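You operate a simulated robot arm through the tools that you are given. There is no shell and no other tool.

You run a simulated robot arm. Do the job below in one go: nothing can be reset, and whatever is moved stays where it is left.

Task
Grind one turn of pepper fine, then grind the rest coarse.
Fine: set the grind dial before each lot; cover and drawer stay shut.

Only the result counts: the job must be done as asked and must still hold three seconds after the hand-in. Knocking over, shifting, dropping, spilling or breaking anything else fails it. Lids that push on must go on centred and level and be pressed home; caps that screw on are set level and turned clockwise until they are tight.

Robot
A 7-joint arm with a two-finger parallel gripper, fixed in place. Base frame: the origin is on the floor under the middle of its stand, x ahead of it, y to its left, z up. Readings come in cm, rad, newtons and seconds.
It reaches about 96.6 cm from its shoulder. Its first joint turns from -2.897 to 2.897 rad. Payload 3.43 kg.
Tool frame: the origin (TCP) lies between the finger pads and is the grasp point; the fingertips stand 3 cm ahead of it; z points along the fingers, y is the line along which they close. Largest opening 9.4 cm; finger width 2.8, thickness 1; the body of the gripper, 5 by 9.6 cm, starts 5.5 cm behind the TCP.
Orientation is told as [roll, pitch, yaw] about the base's x, y, z axes, in that order, counted from this pose: with the fingers straight down and closing along the base's y, the tool's x points along the base's -x, its y along +y and its z along -z.

Tools
- The arm moves only by the tool drive_tool. Its argument "commands" is a list of rows, each a list of 7 numbers: the gripper command, from -1 (shut) to 1 (fully open), values between in proportion, then the shift along the base's x, y, z in mm, then the turn, a rotation vector about the base's x, y, z in rad. In form: [[fingers, x, y, z, rx, ry, rz], ...]. A call has 1 to 20 rows; each row shifts and turns the commanded pose from where the row before left it. Each row takes 0.2 s and may step no farther than 5 cm and 0.15 rad from the row before; otherwise, or with a gripper value out of range, the whole call is refused. Where a pose cannot be reached the arm comes as near as it can. A force on the tool above 40 N (or 10 N above the force at the start of the call, whichever is more), or a blocked arm, ends the call early, and 0.2 s more pass. Each finger travels about 4.5 cm/s and halts on what it meets, pressing with about 36 N; the grip force reading is that of the motor and also rises with nothing between the fingers. The clock runs only during rows and for 0.2 s after the last one: add rows that do not move to give the fingers time. The reply holds the time, the measured pose of the TCP, the force on the tool along the base axes, the opening and the grip force, in the units named above and with some noise, with the torque about the TCP (base axes, N m) and any sound that the robot's microphone picked up, and new pictures: "views" is both (left out), scene, wrist or none.
- Cameras (640 x 400 px; columns grow to the right, rows downward): "scene" is fixed at [4.89, -64.81, 151.24]; the picture's right is [0.46, -0.89, 0.00], its down [-0.61, -0.32, -0.73] and it looks along [0.65, 0.34, -0.69] (base axes); focal length 366 px, centre (320, 200). "wrist" rides on the gripper at [7.6, 1.4, -10.3] in the tool frame; the picture's right is [-0.18, 0.98, 0.00], its down [-0.75, -0.14, -0.64] and it looks along [-0.63, -0.12, 0.77] (tool axes); focal length 243 px, centre (320, 200). There is no depth. A picture from a camera that has moved, and an enlarged one, comes with that camera's place and axes in the base frame and with its lens.
- lift_body(by): slides the trunk up (or, below 0, down) by that many cm; the arm rides with it, the base frame stays. It gives what a move gives, with no picture.
- inspect(camera, box): a new picture of the part [left, top, right, bottom] of that camera's present view, enlarged. It takes no simulated time.
- sign_off(): hands the job in; it is judged then, once.

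Nothing tells you positions but the pictures and the camera data. Unless the task says otherwise, let go and move clear before handing in.

The tools are called as a command line: name --pt "numbers of a row" for each row, then --argument value for the rest, lists and objects as JSON in quotes. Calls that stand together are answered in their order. drive_tool: Moves the arm, as the interface text tells. Its arguments: {"type":"object","properties":{"commands":{"type":"array"},"views":{"type":"string","enum":["both","scene","wrist","none"]}},"required":["commands"]} The other tools are called the same way: lift_body (by) moves the trunk up or down; inspect (camera, box) takes an enlarged picture of a part of a camera's view; sign_off () hands the job in.

At the start:

```text
time: 0.0
tcp_pos: [45.23, -36.2, 120.9]
orientation: [0.0, 0.002, 0.001]
force: [0.0, 0.3, -0.3]
ft_torque: [-0.03, 0.0, 0.01]
width: 9.37
finger_force: 0.0
trunk travel left (down, up): [-35.0, 14.0]
```

scene: 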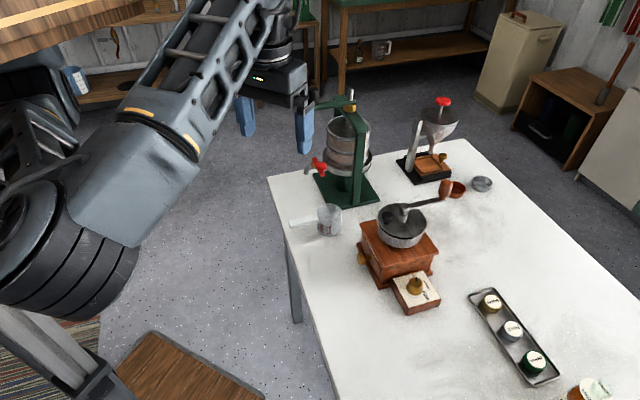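
wrist: 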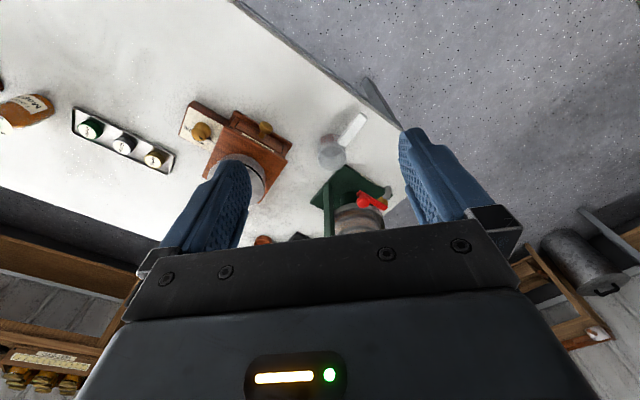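

I see a table with a wooden pepper mill (crank on top, a drawer or box in front with a brass knob), a press, another grinder and a tray of jars. I'll look closer at the mill before moving.

inspect --camera "scene" --box '[340, 160, 500, 320]'

inspect --camera "scene" --box '[280, 70, 520, 220]'

inspect --camera "scene" --box '[440, 270, 640, 400]'

inspect --camera "wrist" --box '[60, 70, 400, 260]'

```text
2.50 times, centred on (420, 240) of scene
camera zoom: at [4.89, -64.81, 151.24], right [0.46, -0.89, 0.0], down [-0.61, -0.32, -0.73], along [0.65, 0.34, -0.69], focal length 914 px, centre (70, 100)
```

zoom: 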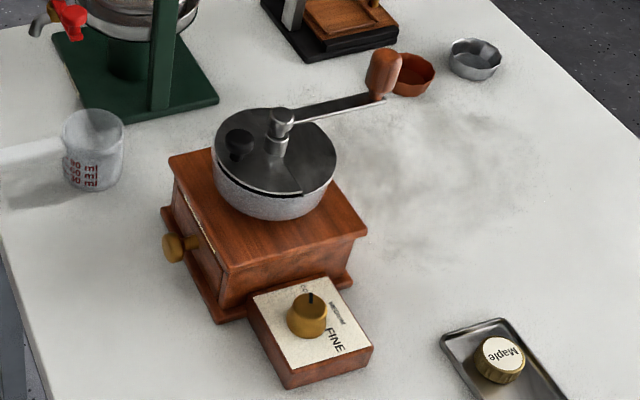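

```text
2.67 times, centred on (400, 145) of scene
camera zoom: at [4.89, -64.81, 151.24], right [0.46, -0.89, 0.0], down [-0.61, -0.32, -0.73], along [0.65, 0.34, -0.69], focal length 975 px, centre (107, 347)
```

zoom: 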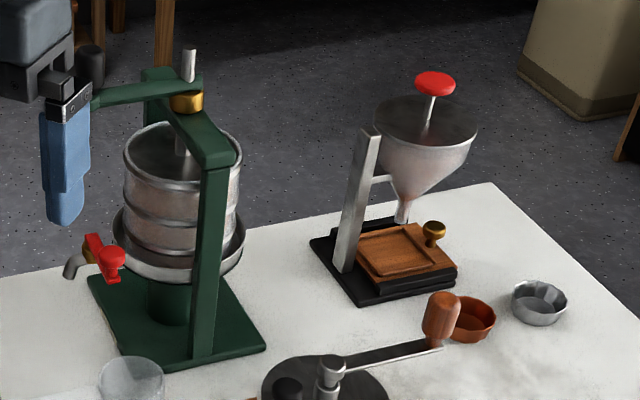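

```text
3.08 times, centred on (540, 335) of scene
camera zoom: at [4.89, -64.81, 151.24], right [0.46, -0.89, 0.0], down [-0.61, -0.32, -0.73], along [0.65, 0.34, -0.69], focal length 1125 px, centre (-357, -215)
```

zoom: 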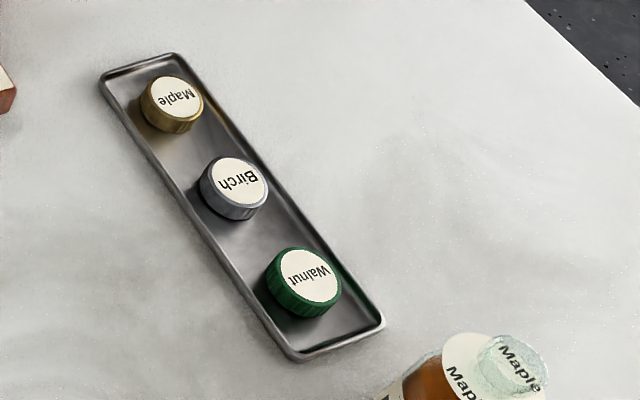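

```text
1.88 times, centred on (230, 165) of wrist
camera zoom: at [37.59, -34.67, 131.05], right [0.18, 0.98, 0.0], down [0.75, -0.14, 0.64], along [0.63, -0.12, -0.77], focal length 457 px, centre (489, 266)
```

zoom: 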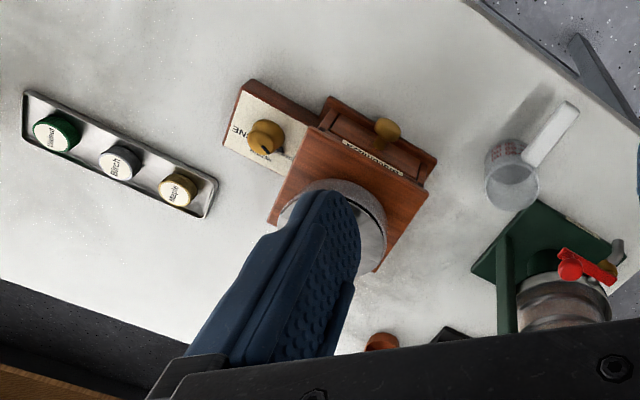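

The mill has a crank with an upright wooden handle, a hopper cover with a black knob, a drawer with a brass knob, and a brass dial knob on a side block. I'll zoom into the dial and the rest.

inspect --camera "scene" --box '[390, 262, 450, 322]'

inspect --camera "scene" --box '[350, 170, 470, 290]'

inspect --camera "wrist" --box '[170, 90, 300, 200]'

```text
6.67 times, centred on (420, 292) of scene
camera zoom: at [4.89, -64.81, 151.24], right [0.46, -0.89, 0.0], down [-0.61, -0.32, -0.73], along [0.65, 0.34, -0.69], focal length 2438 px, centre (-347, -413)
```

zoom: 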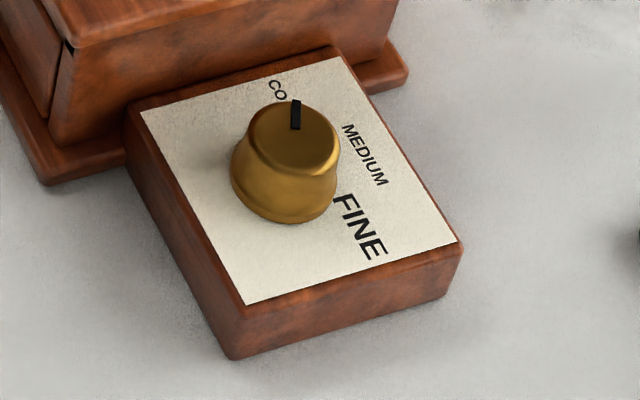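

```text
3.33 times, centred on (410, 230) of scene
camera zoom: at [4.89, -64.81, 151.24], right [0.46, -0.89, 0.0], down [-0.61, -0.32, -0.73], along [0.65, 0.34, -0.69], focal length 1219 px, centre (20, 100)
```

zoom: 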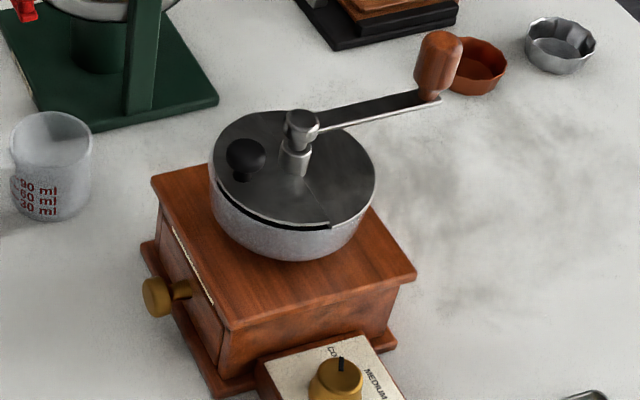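

```text
3.64 times, centred on (235, 145) of wrist
camera zoom: at [37.59, -34.67, 131.05], right [0.18, 0.98, 0.0], down [0.75, -0.14, 0.64], along [0.63, -0.12, -0.77], focal length 882 px, centre (629, 400)
```

zoom: 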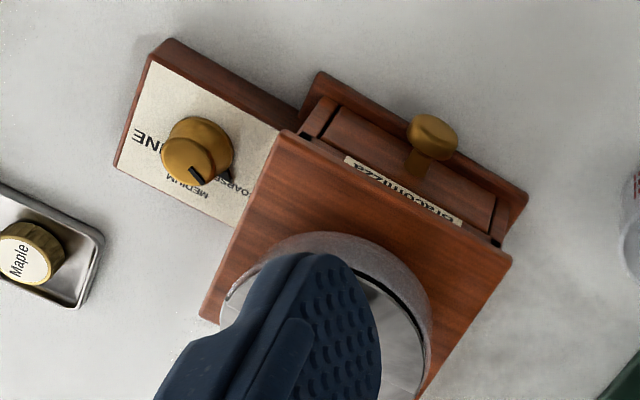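

I triangulated from both views: dial knob top about (53.9, -62.1, 85.4), table about z=80, mill box top about z=87.7, crank hub about (63, -55), handle about 10 cm from it. I'll move the wrist camera over for a better look at the dial and mill, staying high.

drive_tool --pt "1 20 -32 -10 0 0 0" --pt "1 20 -32 -10 0 0 0" --pt "1 20 -32 -10 0 0 0" --pt "1 20 -32 -10 0 0 0" --pt "1 20 -32 -10 0 0 0" --pt "1 20 -32 -10 0 0 0" --pt "1 0 0 0 0 0 0" --pt "1 0 0 0 0 0 0"

```text
time: 1.8
tcp_pos: [57.23, -55.5, 114.95]
orientation: [0.0, -0.001, -0.001]
force: [0.6, -1.2, -0.7]
ft_torque: [0.01, 0.01, -0.02]
width: 9.37
finger_force: 0.1
trunk travel left (down, up): [-35.0, 14.0]
camera wrist: at [49.6, -53.93, 125.07], right [0.18, 0.98, 0.0], down [0.75, -0.14, 0.64], along [0.63, -0.12, -0.77], focal length 243 px, centre (320, 200)
```

scene: 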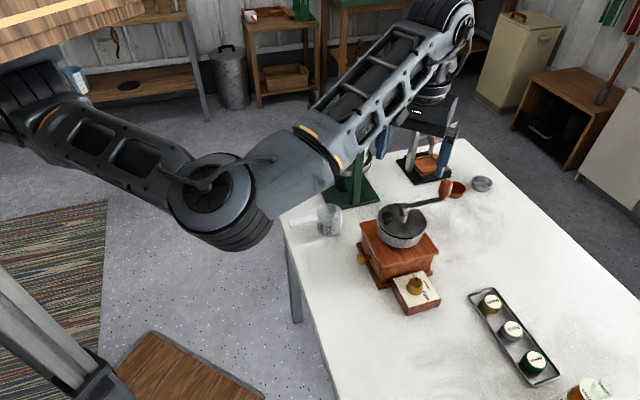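
wrist: 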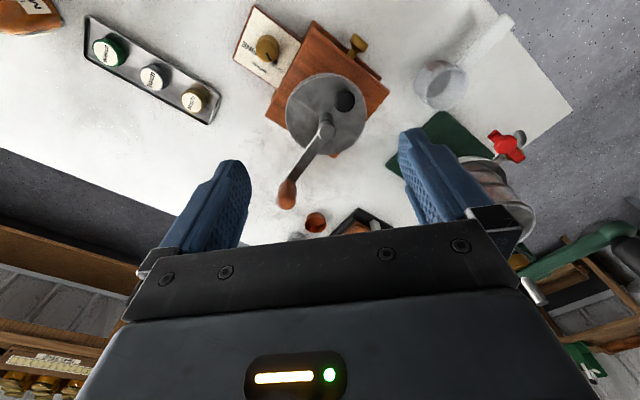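

The mill is now well framed in the wrist view. I'll zoom into the dial, the hopper and the crank.

inspect --camera "wrist" --box '[225, 0, 305, 90]'

inspect --camera "wrist" --box '[260, 20, 400, 220]'

inspect --camera "wrist" --box '[300, 10, 400, 110]'

```text
4.44 times, centred on (265, 45) of wrist
camera zoom: at [49.6, -53.93, 125.07], right [0.18, 0.98, 0.0], down [0.75, -0.14, 0.64], along [0.63, -0.12, -0.77], focal length 1078 px, centre (564, 889)
```

zoom: 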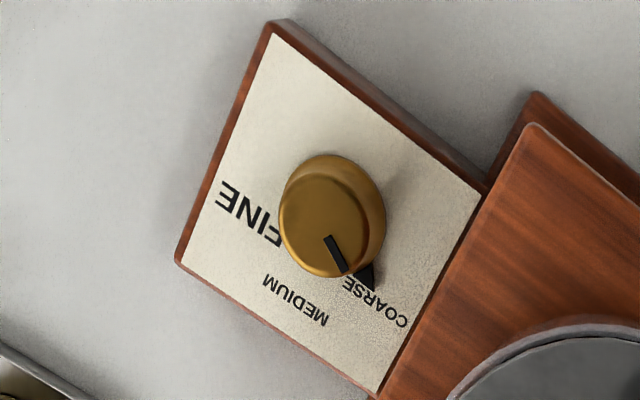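

```text
2.00 times, centred on (330, 120) of wrist
camera zoom: at [49.6, -53.93, 125.07], right [0.18, 0.98, 0.0], down [0.75, -0.14, 0.64], along [0.63, -0.12, -0.77], focal length 485 px, centre (300, 360)
```

zoom: 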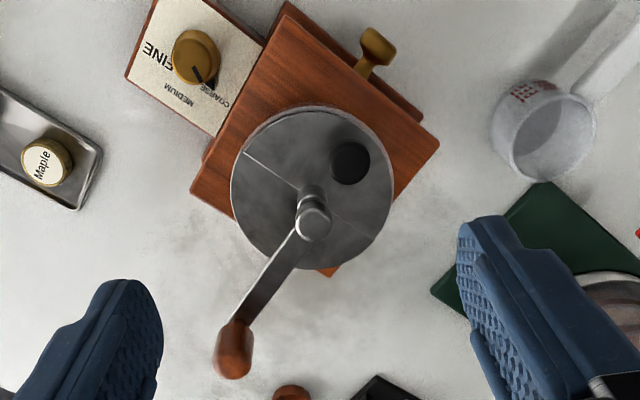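

```text
4.00 times, centred on (350, 60) of wrist
camera zoom: at [49.6, -53.93, 125.07], right [0.18, 0.98, 0.0], down [0.75, -0.14, 0.64], along [0.63, -0.12, -0.77], focal length 970 px, centre (200, 760)
```

zoom: 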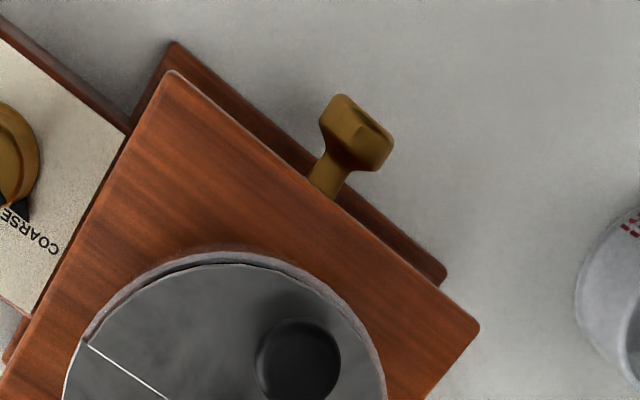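

The dial pointer currently sits at COARSE (about +12° from base x), MEDIUM at about -45° and FINE at about -100°. Knob axis is about (54.0, -62.4); crank hub about (61.7, -55.3), handle about (67.2, -61.4), z 98–103. I'll look at the label on the drawer side before touching anything.

drive_tool --pt "1 -8 20 -20 0 0 -0.15" --pt "1 -8 20 -20 0 0 -0.15" --pt "1 -8 20 -20 0 0 -0.15" --pt "1 -8 20 -20 0 0 -0.15" --pt "1 0 0 0 0 0 0" --pt "1 0 0 0 0 0 0"

inspect --camera "wrist" --box '[230, 20, 430, 145]'

```text
time: 3.2
tcp_pos: [54.11, -47.38, 106.88]
orientation: [0.001, 0.0, -0.6]
force: [-0.6, -0.8, 0.8]
ft_torque: [0.01, -0.04, 0.02]
width: 9.41
finger_force: 0.1
trunk travel left (down, up): [-35.0, 14.0]
camera wrist: at [48.55, -41.8, 117.02], right [0.71, 0.71, 0.0], down [0.54, -0.54, 0.64], along [0.45, -0.45, -0.77], focal length 243 px, centre (320, 200)
```

scene: 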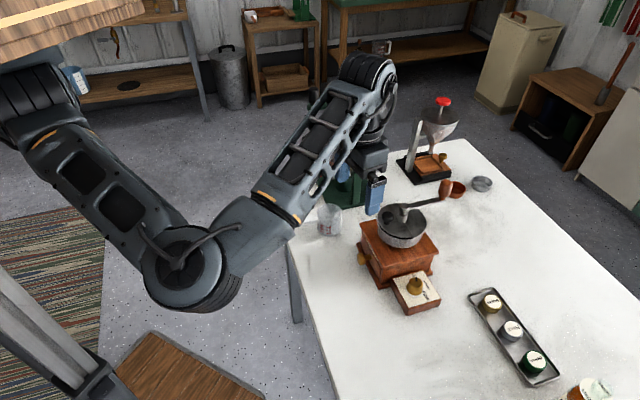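
wrist: 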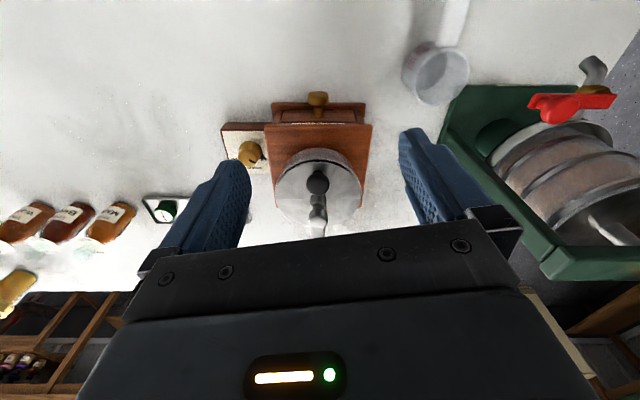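

```text
3.20 times, centred on (330, 82) of wrist
camera zoom: at [48.55, -41.8, 117.02], right [0.71, 0.71, 0.0], down [0.54, -0.54, 0.64], along [0.45, -0.45, -0.77], focal length 776 px, centre (288, 576)
```

zoom: 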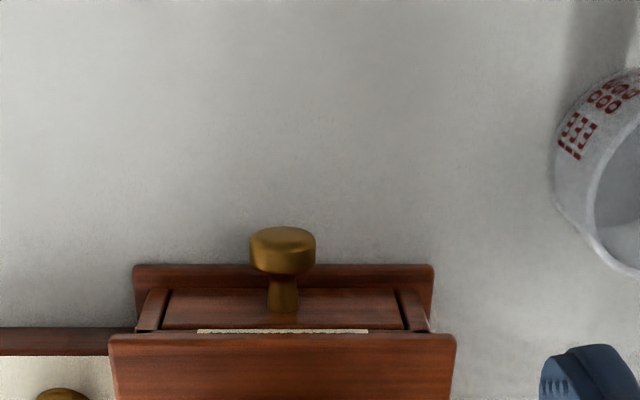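

The drawer label is hidden under the box top from here. I'll back off and tilt to look at it more level.

drive_tool --pt "1 -25 25 -15 0.1 0.1 0" --pt "1 -25 25 -15 0.1 0.1 0" --pt "1 -25 25 -15 0.1 0.1 0" --pt "1 0 0 0 0 0 0" --pt "1 0 0 0 0 0 0" --views "wrist"

inspect --camera "wrist" --box '[240, 30, 400, 150]'

```text
time: 4.4
tcp_pos: [46.63, -39.95, 102.33]
orientation: [0.081, 0.418, -0.584]
force: [0.3, 0.3, -1.2]
ft_torque: [0.03, -0.02, -0.01]
width: 9.4
finger_force: 0.0
trunk travel left (down, up): [-35.0, 14.0]
camera wrist: at [44.59, -37.73, 114.82], right [0.71, 0.71, 0.0], down [0.68, -0.68, 0.27], along [0.19, -0.19, -0.96], focal length 243 px, centre (320, 200)
```

wrist: 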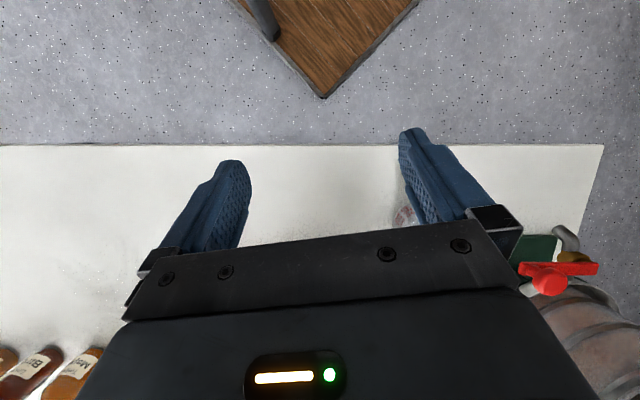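

```text
3.33 times, centred on (320, 90) of wrist
camera zoom: at [44.59, -37.73, 114.82], right [0.71, 0.71, 0.0], down [0.68, -0.68, 0.27], along [0.19, -0.19, -0.96], focal length 809 px, centre (320, 567)
```

zoom: 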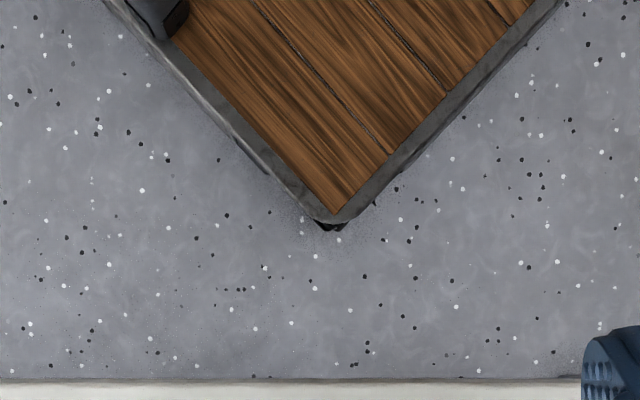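

I tilted the wrong way; I'll reverse it and go past vertical to the other side.

drive_tool --pt "1 0 0 0 -0.1 -0.1 0" --pt "1 0 0 0 -0.1 -0.1 0" --pt "1 0 0 0 -0.1 -0.1 0" --pt "1 0 0 0 -0.1 -0.1 0" --pt "1 0 0 0 -0.1 -0.1 0" --pt "1 0 0 0 -0.1 -0.1 0" --pt "1 0 0 0 0 0 0" --pt "1 0 0 0 0 0 0" --views "wrist"

inspect --camera "wrist" --box '[260, 90, 380, 180]'

```text
time: 6.4
tcp_pos: [51.0, -38.2, 102.68]
orientation: [-0.114, -0.411, -0.451]
force: [-0.9, 0.3, -0.2]
ft_torque: [0.02, -0.03, -0.01]
width: 9.43
finger_force: 0.1
trunk travel left (down, up): [-35.0, 14.0]
stopped in row 8: the arm was blocked; the commanded pose is now the measured one
camera wrist: at [42.16, -30.93, 108.77], right [0.62, 0.79, -0.03], down [0.36, -0.25, 0.9], along [0.7, -0.57, -0.43], focal length 243 px, centre (320, 200)
```

wrist: 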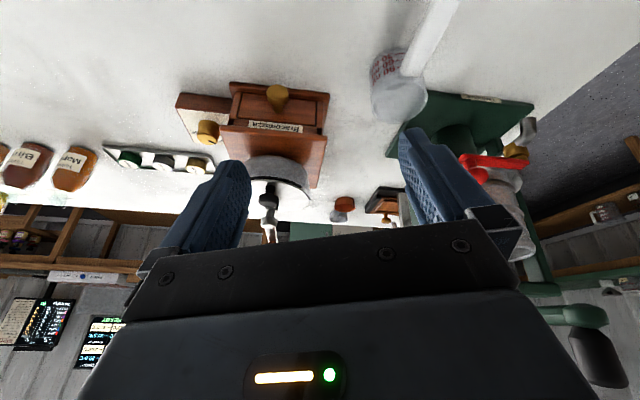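

```text
4.44 times, centred on (320, 135) of wrist
camera zoom: at [42.16, -30.93, 108.77], right [0.62, 0.79, -0.03], down [0.36, -0.25, 0.9], along [0.7, -0.57, -0.43], focal length 1078 px, centre (320, 489)
```

zoom: 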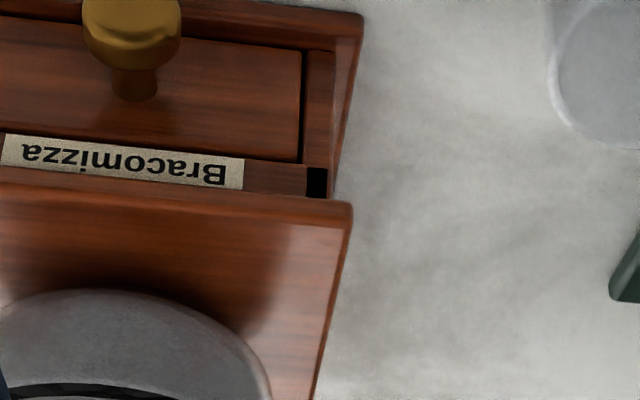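

The label is just a brand name, "Bracomizza". There are notices on the wall; I'll read them.

inspect --camera "wrist" --box '[0, 260, 130, 385]'

inspect --camera "wrist" --box '[70, 305, 130, 375]'

inspect --camera "wrist" --box '[0, 290, 75, 375]'

inspect --camera "scene" --box '[540, 0, 640, 80]'

```text
3.20 times, centred on (65, 322) of wrist
camera zoom: at [42.16, -30.93, 108.77], right [0.62, 0.79, -0.03], down [0.36, -0.25, 0.9], along [0.7, -0.57, -0.43], focal length 776 px, centre (1136, -192)
```

zoom: 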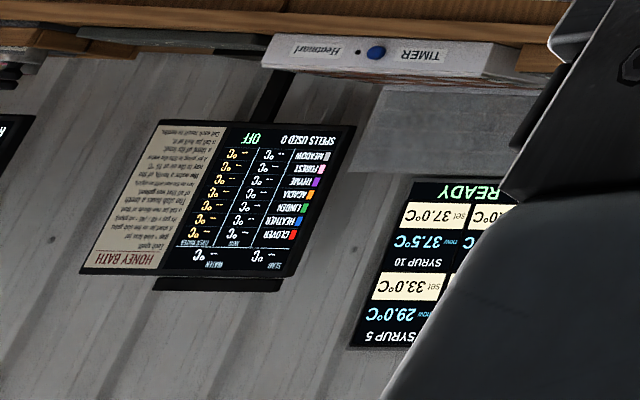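

```text
5.71 times, centred on (100, 340) of wrist
camera zoom: at [42.16, -30.93, 108.77], right [0.62, 0.79, -0.03], down [0.36, -0.25, 0.9], along [0.7, -0.57, -0.43], focal length 1386 px, centre (1577, -600)
```

zoom: 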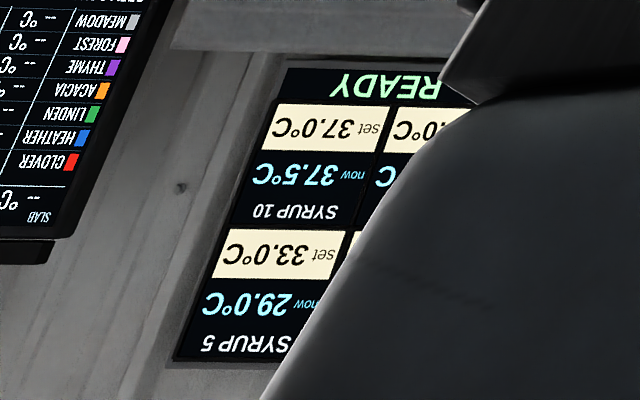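

```text
4.71 times, centred on (38, 332) of wrist
camera zoom: at [42.16, -30.93, 108.77], right [0.62, 0.79, -0.03], down [0.36, -0.25, 0.9], along [0.7, -0.57, -0.43], focal length 1142 px, centre (1649, -424)
```

zoom: 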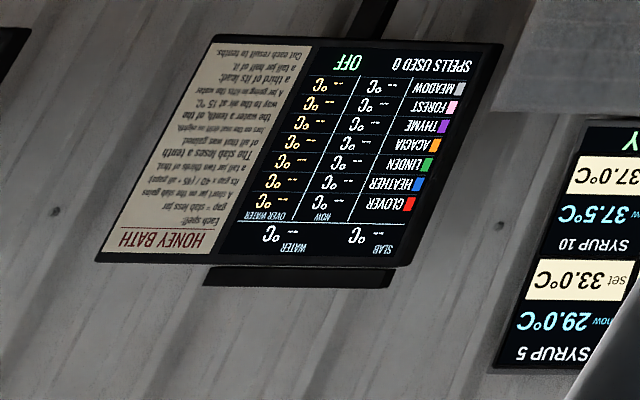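

```text
5.00 times, centred on (590, 40) of scene
camera zoom: at [4.89, -64.81, 151.24], right [0.46, -0.89, 0.0], down [-0.61, -0.32, -0.73], along [0.65, 0.34, -0.69], focal length 1829 px, centre (-1030, 1000)
```

zoom: 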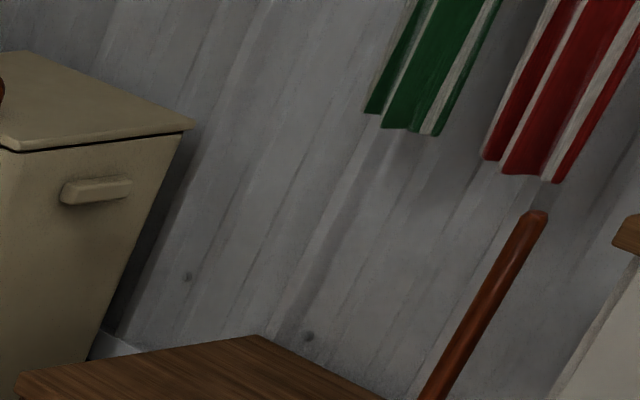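

The wall panels concern other jobs. I'll level the gripper again, rise, and go over the dial knob with the gripper pre-turned by about +1 rad, so I can turn it clockwise about 2 rad to FINE.

drive_tool --pt "1 0 0 30 0 0 0.15" --pt "1 0 0 30 0 0 0.15" --pt "1 0 0 30 0 0 0.15" --pt "1 0 -30 0 0 0.137 0" --pt "1 0 -30 0 0 0.137 0" --pt "1 0 -30 0 0 0.137 0" --pt "1 0 -30 0 0.114 0 0" --pt "1 8 -30 0 0 0 0" --pt "1 8 -30 0 0 0 0" --pt "1 8 -30 0 0 0 0" --pt "1 6 -30 0 0 0 0" --pt "1 0 0 0 0 0 0" --pt "1 0 0 0 0 0 0"

```text
time: 9.2
tcp_pos: [53.8, -62.11, 111.68]
orientation: [0.001, -0.002, -0.007]
force: [0.2, 0.6, -0.2]
ft_torque: [0.0, 0.04, -0.02]
width: 9.38
finger_force: 0.0
trunk travel left (down, up): [-35.0, 14.0]
camera wrist: at [46.11, -60.6, 121.92], right [0.19, 0.98, 0.0], down [0.75, -0.15, 0.64], along [0.63, -0.12, -0.77], focal length 243 px, centre (320, 200)
```

scene: 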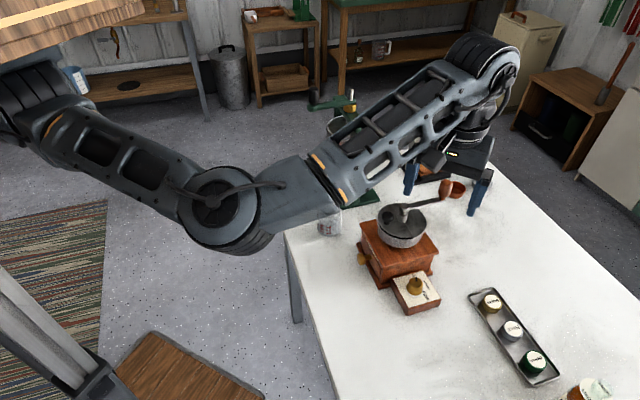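
wrist: 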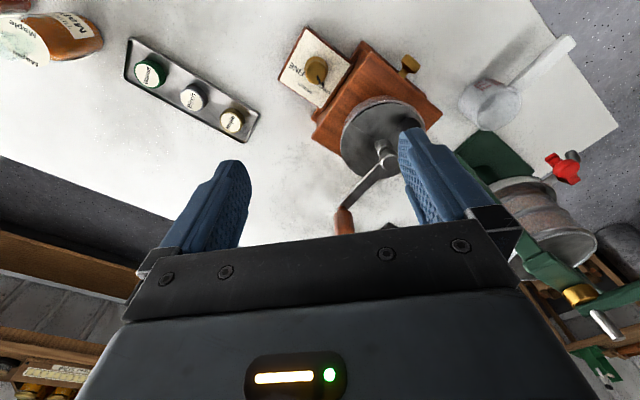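

inspect --camera "wrist" --box '[270, 20, 360, 110]'

inspect --camera "wrist" --box '[300, 60, 460, 240]'

```text
4.44 times, centred on (315, 65) of wrist
camera zoom: at [46.11, -60.6, 121.92], right [0.19, 0.98, 0.0], down [0.75, -0.15, 0.64], along [0.63, -0.12, -0.77], focal length 1078 px, centre (342, 800)
```

zoom: 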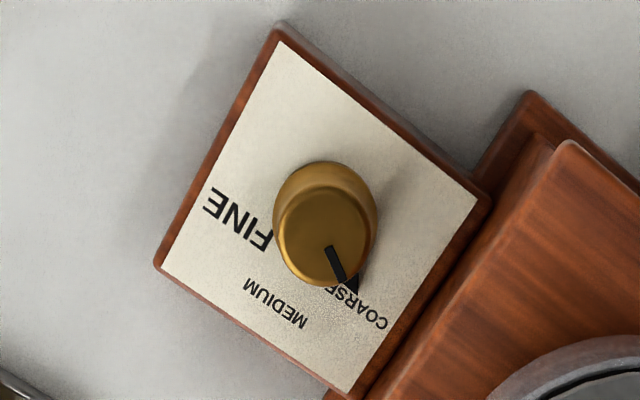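

```text
2.22 times, centred on (380, 150) of wrist
camera zoom: at [46.11, -60.6, 121.92], right [0.19, 0.98, 0.0], down [0.75, -0.15, 0.64], along [0.63, -0.12, -0.77], focal length 539 px, centre (187, 311)
```

zoom: 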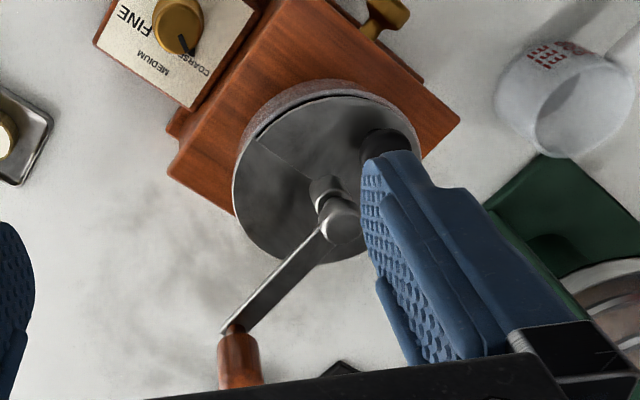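

The knob axis is about (53.85, -62.5), knob top about z 85.2 and plate about z 83.2. To keep the gripper body off the hopper, I'll turn the dial in two bites, from yaw about 1.2 to 0.2 each time; first I turn the gripper and come down above the knob.

drive_tool --pt "0.3 0 -4 -20 0 0 0.15" --pt "0.3 0 0 -20 0 0 0.15" --pt "0.3 0 0 -20 0 0 0.15" --pt "0.3 0 0 -20 0 0 0.15" --pt "0.3 0 0 -20 0 0 0.15" --pt "0.3 0 0 -20 0 0 0.15" --pt "0.3 0 0 -20 0 0 0.15" --pt "0.3 0 0 -20 0 0 0.15" --pt "0.3 0 0 -10 0 0 0" --pt "0.3 0 0 0 0 0 0" --pt "0.3 0 0 0 0 0 0"

inspect --camera "scene" --box '[350, 190, 490, 330]'

```text
time: 11.6
tcp_pos: [53.76, -62.67, 94.67]
orientation: [0.004, -0.001, 1.193]
force: [-0.3, 0.2, 0.3]
ft_torque: [0.0, 0.0, 0.01]
width: 6.12
finger_force: 0.1
trunk travel left (down, up): [-35.0, 14.0]
camera wrist: at [49.62, -69.03, 104.91], right [-0.85, 0.53, 0.0], down [0.41, 0.65, 0.64], along [0.34, 0.55, -0.77], focal length 243 px, centre (320, 200)
```

scene: 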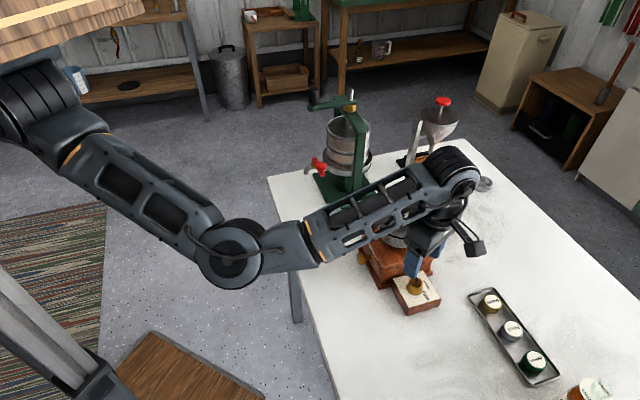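
wrist: 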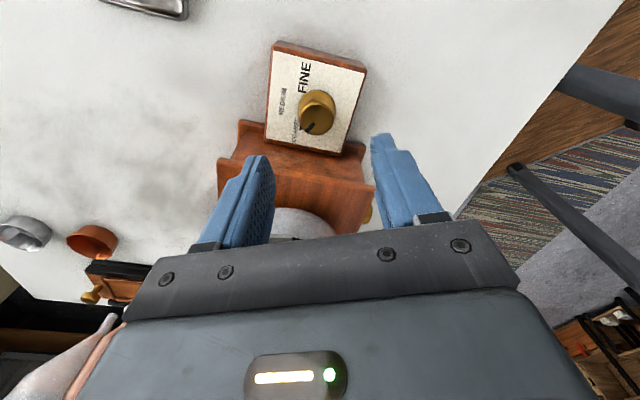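

```text
2.86 times, centred on (420, 260) of scene
camera zoom: at [4.89, -64.81, 151.24], right [0.46, -0.89, 0.0], down [-0.61, -0.32, -0.73], along [0.65, 0.34, -0.69], focal length 1045 px, centre (34, 29)
```

zoom: 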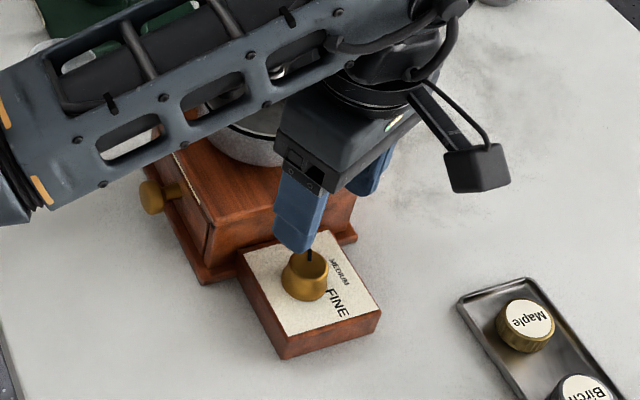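

The gripper is centred over the knob to within a couple of mm (knob seen at about (53.7, -62.5)). I'll descend in small steps, watching the force.

drive_tool --pt "0.3 0 1 -20 0 0 0" --pt "0.3 0 0 -20 0 0 0" --pt "0.3 0 0 -15 0 0 0" --pt "0.3 0 0 -10 0 0 0" --pt "0.3 0 0 -8 0 0 0" --pt "0.3 0 0 0 0 0 0" --pt "0.3 0 0 0 0 0 0"

inspect --camera "scene" --box '[370, 220, 470, 320]'

inspect --camera "wrist" --box '[220, 40, 420, 200]'

```text
time: 13.2
tcp_pos: [53.68, -62.43, 87.48]
orientation: [0.003, -0.002, 1.192]
force: [0.0, 0.3, -0.2]
ft_torque: [-0.02, -0.01, -0.02]
width: 6.14
finger_force: 0.0
trunk travel left (down, up): [-35.0, 14.0]
camera wrist: at [49.65, -68.89, 97.66], right [-0.85, 0.53, 0.0], down [0.41, 0.65, 0.64], along [0.34, 0.55, -0.77], focal length 243 px, centre (320, 200)
```

scene: 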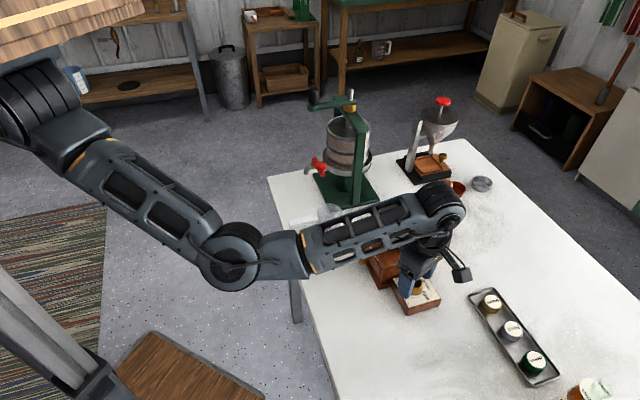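
wrist: 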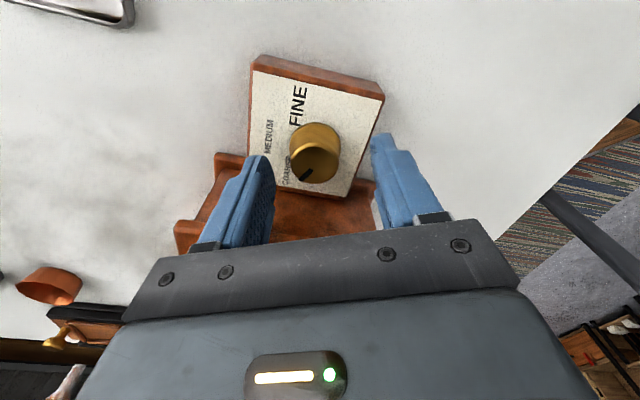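

```text
4.00 times, centred on (420, 270) of scene
camera zoom: at [4.89, -64.81, 151.24], right [0.46, -0.89, 0.0], down [-0.61, -0.32, -0.73], along [0.65, 0.34, -0.69], focal length 1463 px, centre (-80, -80)
```

zoom: 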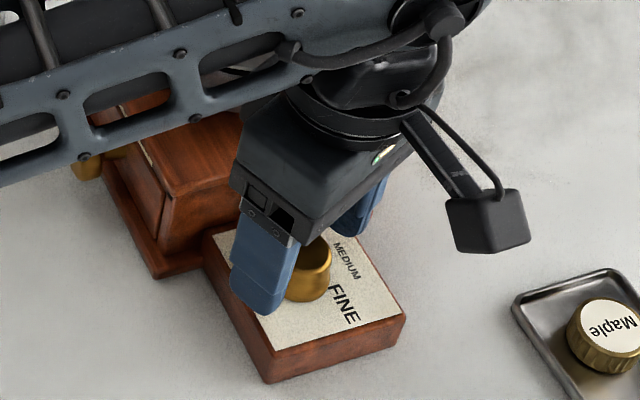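

```text
2.50 times, centred on (320, 120) of wrist
camera zoom: at [49.65, -68.89, 97.66], right [-0.85, 0.53, 0.0], down [0.41, 0.65, 0.64], along [0.34, 0.55, -0.77], focal length 606 px, centre (320, 400)
```

zoom: 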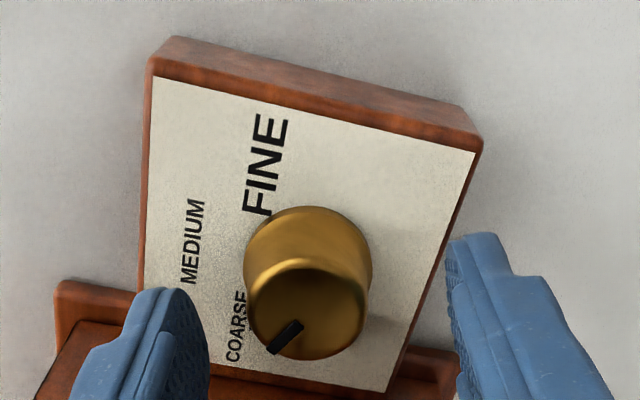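

Labels are at about 9° (COARSE), -46° (MEDIUM) and -101° (FINE), so the dial needs about 1.92 rad clockwise. I'll go down a touch more and close on the knob.

drive_tool --pt "0.3 1 -1 -5 0 0 0" --pt "0.3 0 0 0 0 0 0" --pt "-0.2 0 0 0 0 0 0" --pt "-1 0 0 0 0 0 0" --pt "-1 0 0 0 0 0 0" --pt "-1 0 0 0 0 0 0" --pt "-1 0 0 0 0 0 0"

inspect --camera "wrist" --box '[220, 40, 420, 200]'

```text
time: 14.8
tcp_pos: [54.1, -62.63, 86.98]
orientation: [0.002, 0.001, 1.192]
force: [17.7, -11.3, -2.0]
ft_torque: [-0.88, -0.44, -0.05]
width: 3.15
finger_force: 45.2
trunk travel left (down, up): [-35.0, 14.0]
camera wrist: at [49.88, -69.05, 97.16], right [-0.85, 0.53, 0.0], down [0.41, 0.65, 0.64], along [0.34, 0.54, -0.77], focal length 243 px, centre (320, 200)
```

scene: 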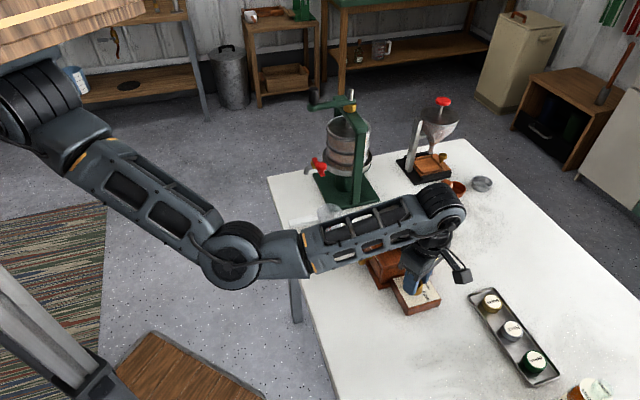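
wrist: 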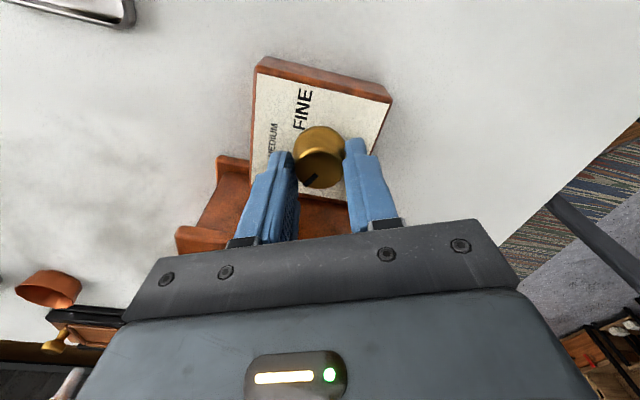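

```text
2.50 times, centred on (320, 120) of wrist
camera zoom: at [49.88, -69.05, 97.16], right [-0.85, 0.53, 0.0], down [0.41, 0.65, 0.64], along [0.34, 0.54, -0.77], focal length 606 px, centre (320, 400)
```

zoom: 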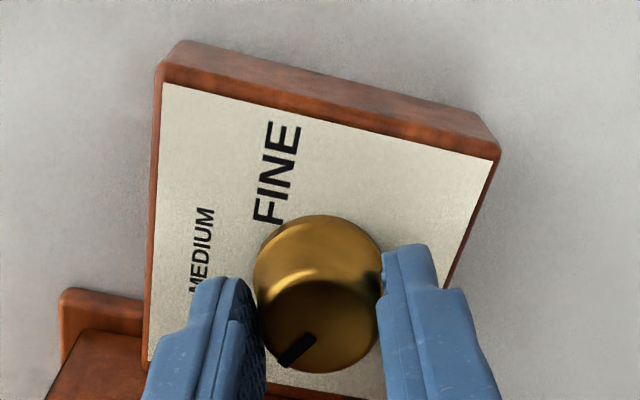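

The grip is firm (width 3.15) but there's a 21 N side load, so the knob axis lies slightly toward +x. I'll relieve it by shifting about 3 mm before turning.

drive_tool --pt "-1 2.5 -1.2 0 0 0 0" --pt "-1 0 0 0 0 0 0" --views "none"

```text
time: 15.4
tcp_pos: [53.98, -62.54, 87.0]
orientation: [0.006, -0.003, 1.192]
force: [4.3, 5.7, 8.9]
ft_torque: [0.26, 0.29, -0.09]
width: 3.13
finger_force: 44.9
trunk travel left (down, up): [-35.0, 14.0]
```

Side load is now small. Turning the dial 1.0 rad clockwise.

drive_tool --pt "-1 0 0 0 0 0 -0.1" --pt "-1 0 0 0 0 0 -0.1" --pt "-1 0 0 0 0 0 -0.1" --pt "-1 0 0 0 0 0 -0.1" --pt "-1 0 0 0 0 0 -0.1" --pt "-1 0 0 0 0 0 -0.1" --pt "-1 0 0 0 0 0 -0.1" --pt "-1 0 0 0 0 0 -0.1" --pt "-1 0 0 0 0 0 -0.1" --pt "-1 0 0 0 0 0 -0.1" --pt "-1 0 0 0 0 0 0"

inspect --camera "wrist" --box '[220, 40, 420, 200]'

inspect --camera "scene" --box '[370, 220, 470, 320]'

```text
time: 17.8
tcp_pos: [54.12, -62.68, 86.96]
orientation: [0.005, -0.003, 0.19]
force: [-2.5, 7.5, 6.2]
ft_torque: [0.2, 0.22, -0.03]
width: 3.11
finger_force: 45.2
trunk travel left (down, up): [-35.0, 14.0]
camera wrist: at [46.28, -62.61, 97.16], right [-0.01, 1.0, 0.0], down [0.77, 0.0, 0.64], along [0.64, 0.01, -0.77], focal length 243 px, centre (320, 200)
```

scene: 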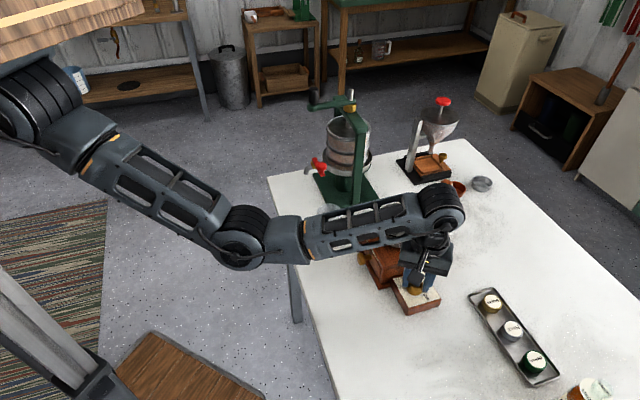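
wrist: 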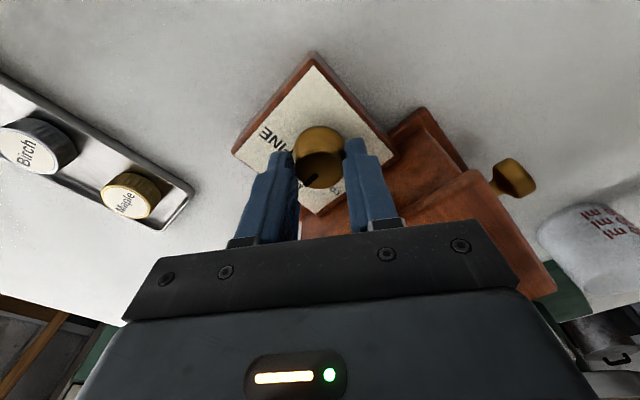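

```text
2.50 times, centred on (320, 120) of wrist
camera zoom: at [46.28, -62.61, 97.16], right [-0.01, 1.0, 0.0], down [0.77, 0.0, 0.64], along [0.64, 0.01, -0.77], focal length 606 px, centre (320, 400)
```

zoom: 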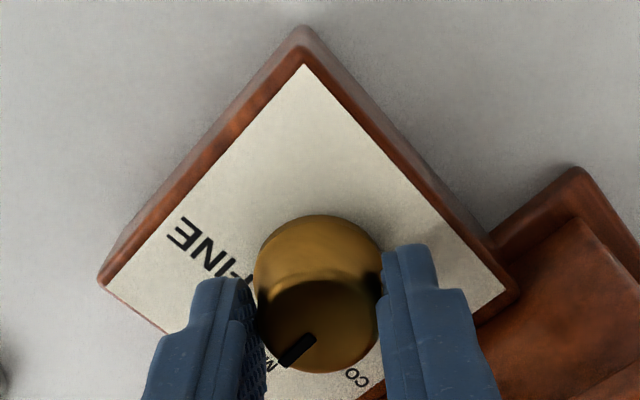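

```text
4.00 times, centred on (420, 270) of scene
camera zoom: at [4.89, -64.81, 151.24], right [0.46, -0.89, 0.0], down [-0.61, -0.32, -0.73], along [0.65, 0.34, -0.69], focal length 1463 px, centre (-80, -80)
```

zoom: 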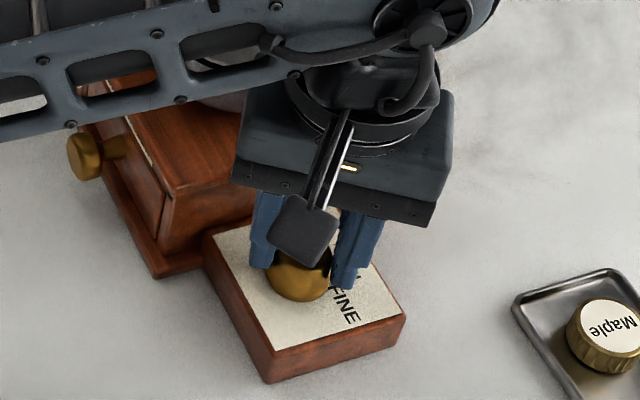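

The knob follows the gripper; pointer is now near MEDIUM and the torque is about zero. I'll open, swing the gripper back +1.0 rad, and regrip.

drive_tool --pt "0.1 0 0 0 0 0 0" --pt "0.1 0 0 0 0 0 0" --pt "0.1 0 0 0 0 0 0" --pt "0.1 0 0 0 0 0 0.125" --pt "0.1 0 0 0 0 0 0.125" --pt "0.1 0 0 0 0 0 0.125" --pt "0.1 0 0 0 0 0 0.125" --pt "0.1 0 0 0 0 0 0.125" --pt "0.1 0 0 0 0 0 0.125" --pt "0.1 0 0 0 0 0 0.125" --pt "0.1 0 0 0 0 0 0.125" --pt "0.1 0 0 0 0 0 0" --views "wrist"

inspect --camera "wrist" --box '[220, 40, 420, 200]'

```text
time: 20.4
tcp_pos: [54.23, -62.68, 87.03]
orientation: [0.002, -0.003, 1.195]
force: [0.2, -0.9, -0.2]
ft_torque: [0.0, -0.02, 0.01]
width: 5.19
finger_force: 0.0
trunk travel left (down, up): [-35.0, 14.0]
camera wrist: at [49.95, -69.16, 97.14], right [-0.85, 0.53, 0.0], down [0.41, 0.65, 0.64], along [0.34, 0.55, -0.77], focal length 243 px, centre (320, 200)
```

wrist: 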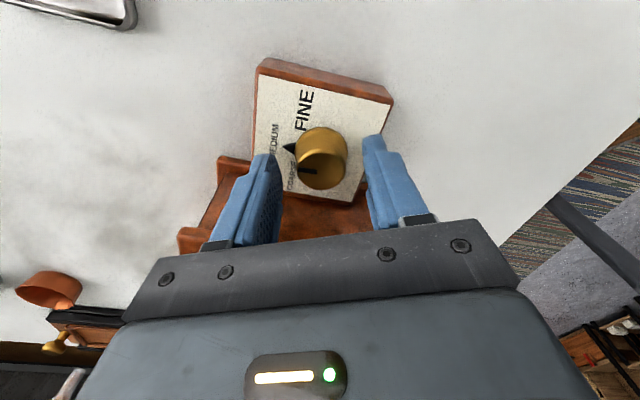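

```text
2.50 times, centred on (320, 120) of wrist
camera zoom: at [49.95, -69.16, 97.14], right [-0.85, 0.53, 0.0], down [0.41, 0.65, 0.64], along [0.34, 0.55, -0.77], focal length 606 px, centre (320, 400)
```

zoom: 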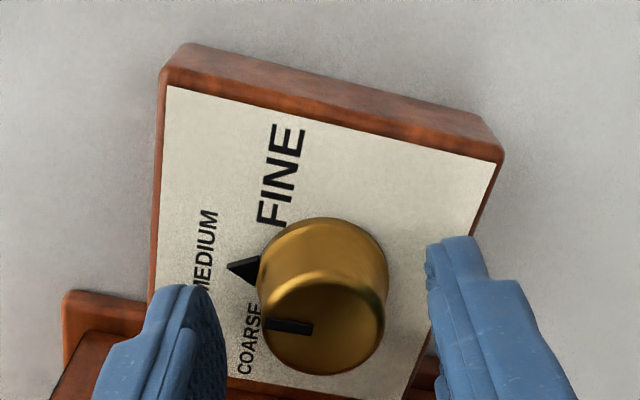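

inspect --camera "wrist" --box '[270, 80, 370, 160]'

```text
5.00 times, centred on (320, 120) of wrist
camera zoom: at [49.95, -69.16, 97.14], right [-0.85, 0.53, 0.0], down [0.41, 0.65, 0.64], along [0.34, 0.55, -0.77], focal length 1213 px, centre (320, 600)
```

zoom: 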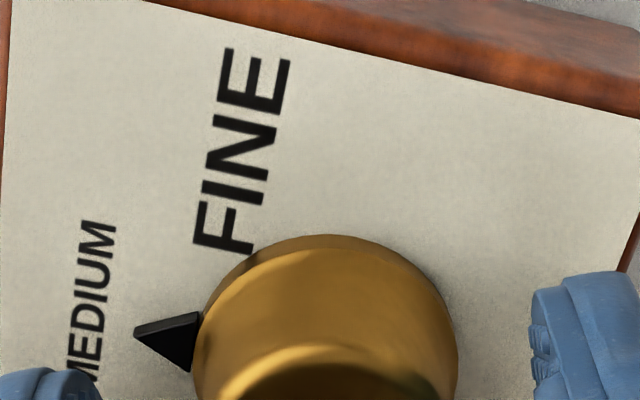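

Pointer is close to MEDIUM, about 55° short of FINE. Regripping and checking the load.

drive_tool --pt "0.1 -1.5 0.5 0 0 0 0" --pt "-0.3 0 0 0 0 0 0" --pt "-1 0 0 0 0 0 0" --pt "-1 0 0 0 0 0 0" --pt "-1 0 0 0 0 0 0" --pt "-1 0 0 0 0 0 0" --views "none"

inspect --camera "wrist" --box '[220, 40, 420, 200]'

```text
time: 21.8
tcp_pos: [53.97, -62.8, 86.95]
orientation: [0.001, -0.001, 1.194]
force: [10.9, -7.5, -0.6]
ft_torque: [-0.45, -0.35, 0.0]
width: 3.13
finger_force: 44.6
trunk travel left (down, up): [-35.0, 14.0]
```

```text
2.50 times, centred on (320, 120) of wrist
camera zoom: at [49.86, -69.12, 97.16], right [-0.85, 0.53, 0.0], down [0.41, 0.65, 0.64], along [0.34, 0.54, -0.77], focal length 606 px, centre (320, 400)
```

zoom: 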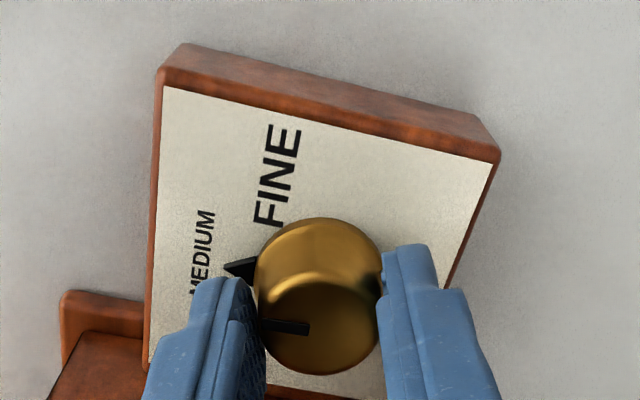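

drive_tool --pt "-1 1 -0.5 0 0 0 0" --pt "-1 0 0 0 0 0 -0.1" --pt "-1 0 0 0 0 0 -0.1" --pt "-1 0 0 0 0 0 -0.1" --pt "-1 0 0 0 0 0 -0.1" --pt "-1 0 0 0 0 0 -0.1" --pt "-1 0 0 0 0 0 -0.1" --pt "-1 0 0 0 0 0 -0.1" --pt "-1 0 0 0 0 0 -0.1" --pt "-1 0 0 0 0 0 -0.1" --pt "-1 0 0 0 0 0 -0.06" --pt "-1 0 0 0 0 0 0" --views "wrist"

inspect --camera "wrist" --box '[220, 40, 420, 200]'

```text
time: 24.4
tcp_pos: [53.98, -62.67, 87.01]
orientation: [0.004, 0.0, 0.231]
force: [-3.3, 4.3, 8.5]
ft_torque: [0.17, -0.03, -0.02]
width: 3.13
finger_force: 44.6
trunk travel left (down, up): [-35.0, 14.0]
camera wrist: at [46.23, -62.94, 97.16], right [-0.05, 1.0, 0.0], down [0.77, 0.03, 0.64], along [0.64, 0.03, -0.77], focal length 243 px, centre (320, 200)
```

wrist: 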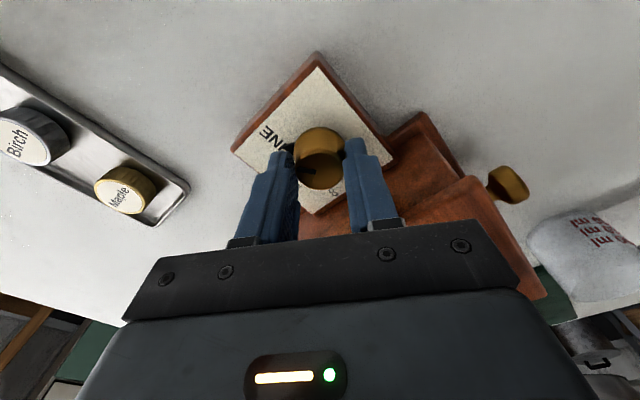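

```text
2.50 times, centred on (320, 120) of wrist
camera zoom: at [46.23, -62.94, 97.16], right [-0.05, 1.0, 0.0], down [0.77, 0.03, 0.64], along [0.64, 0.03, -0.77], focal length 606 px, centre (320, 400)
```

zoom: 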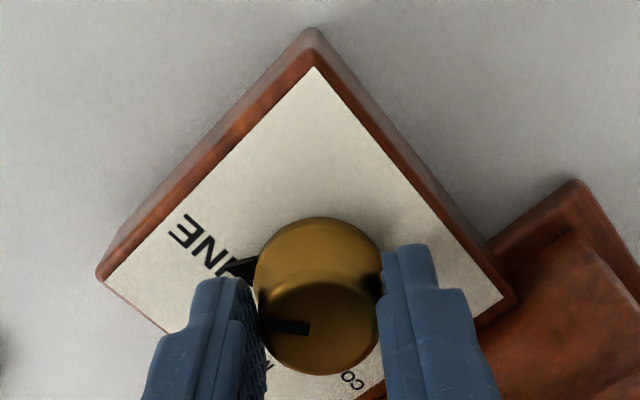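

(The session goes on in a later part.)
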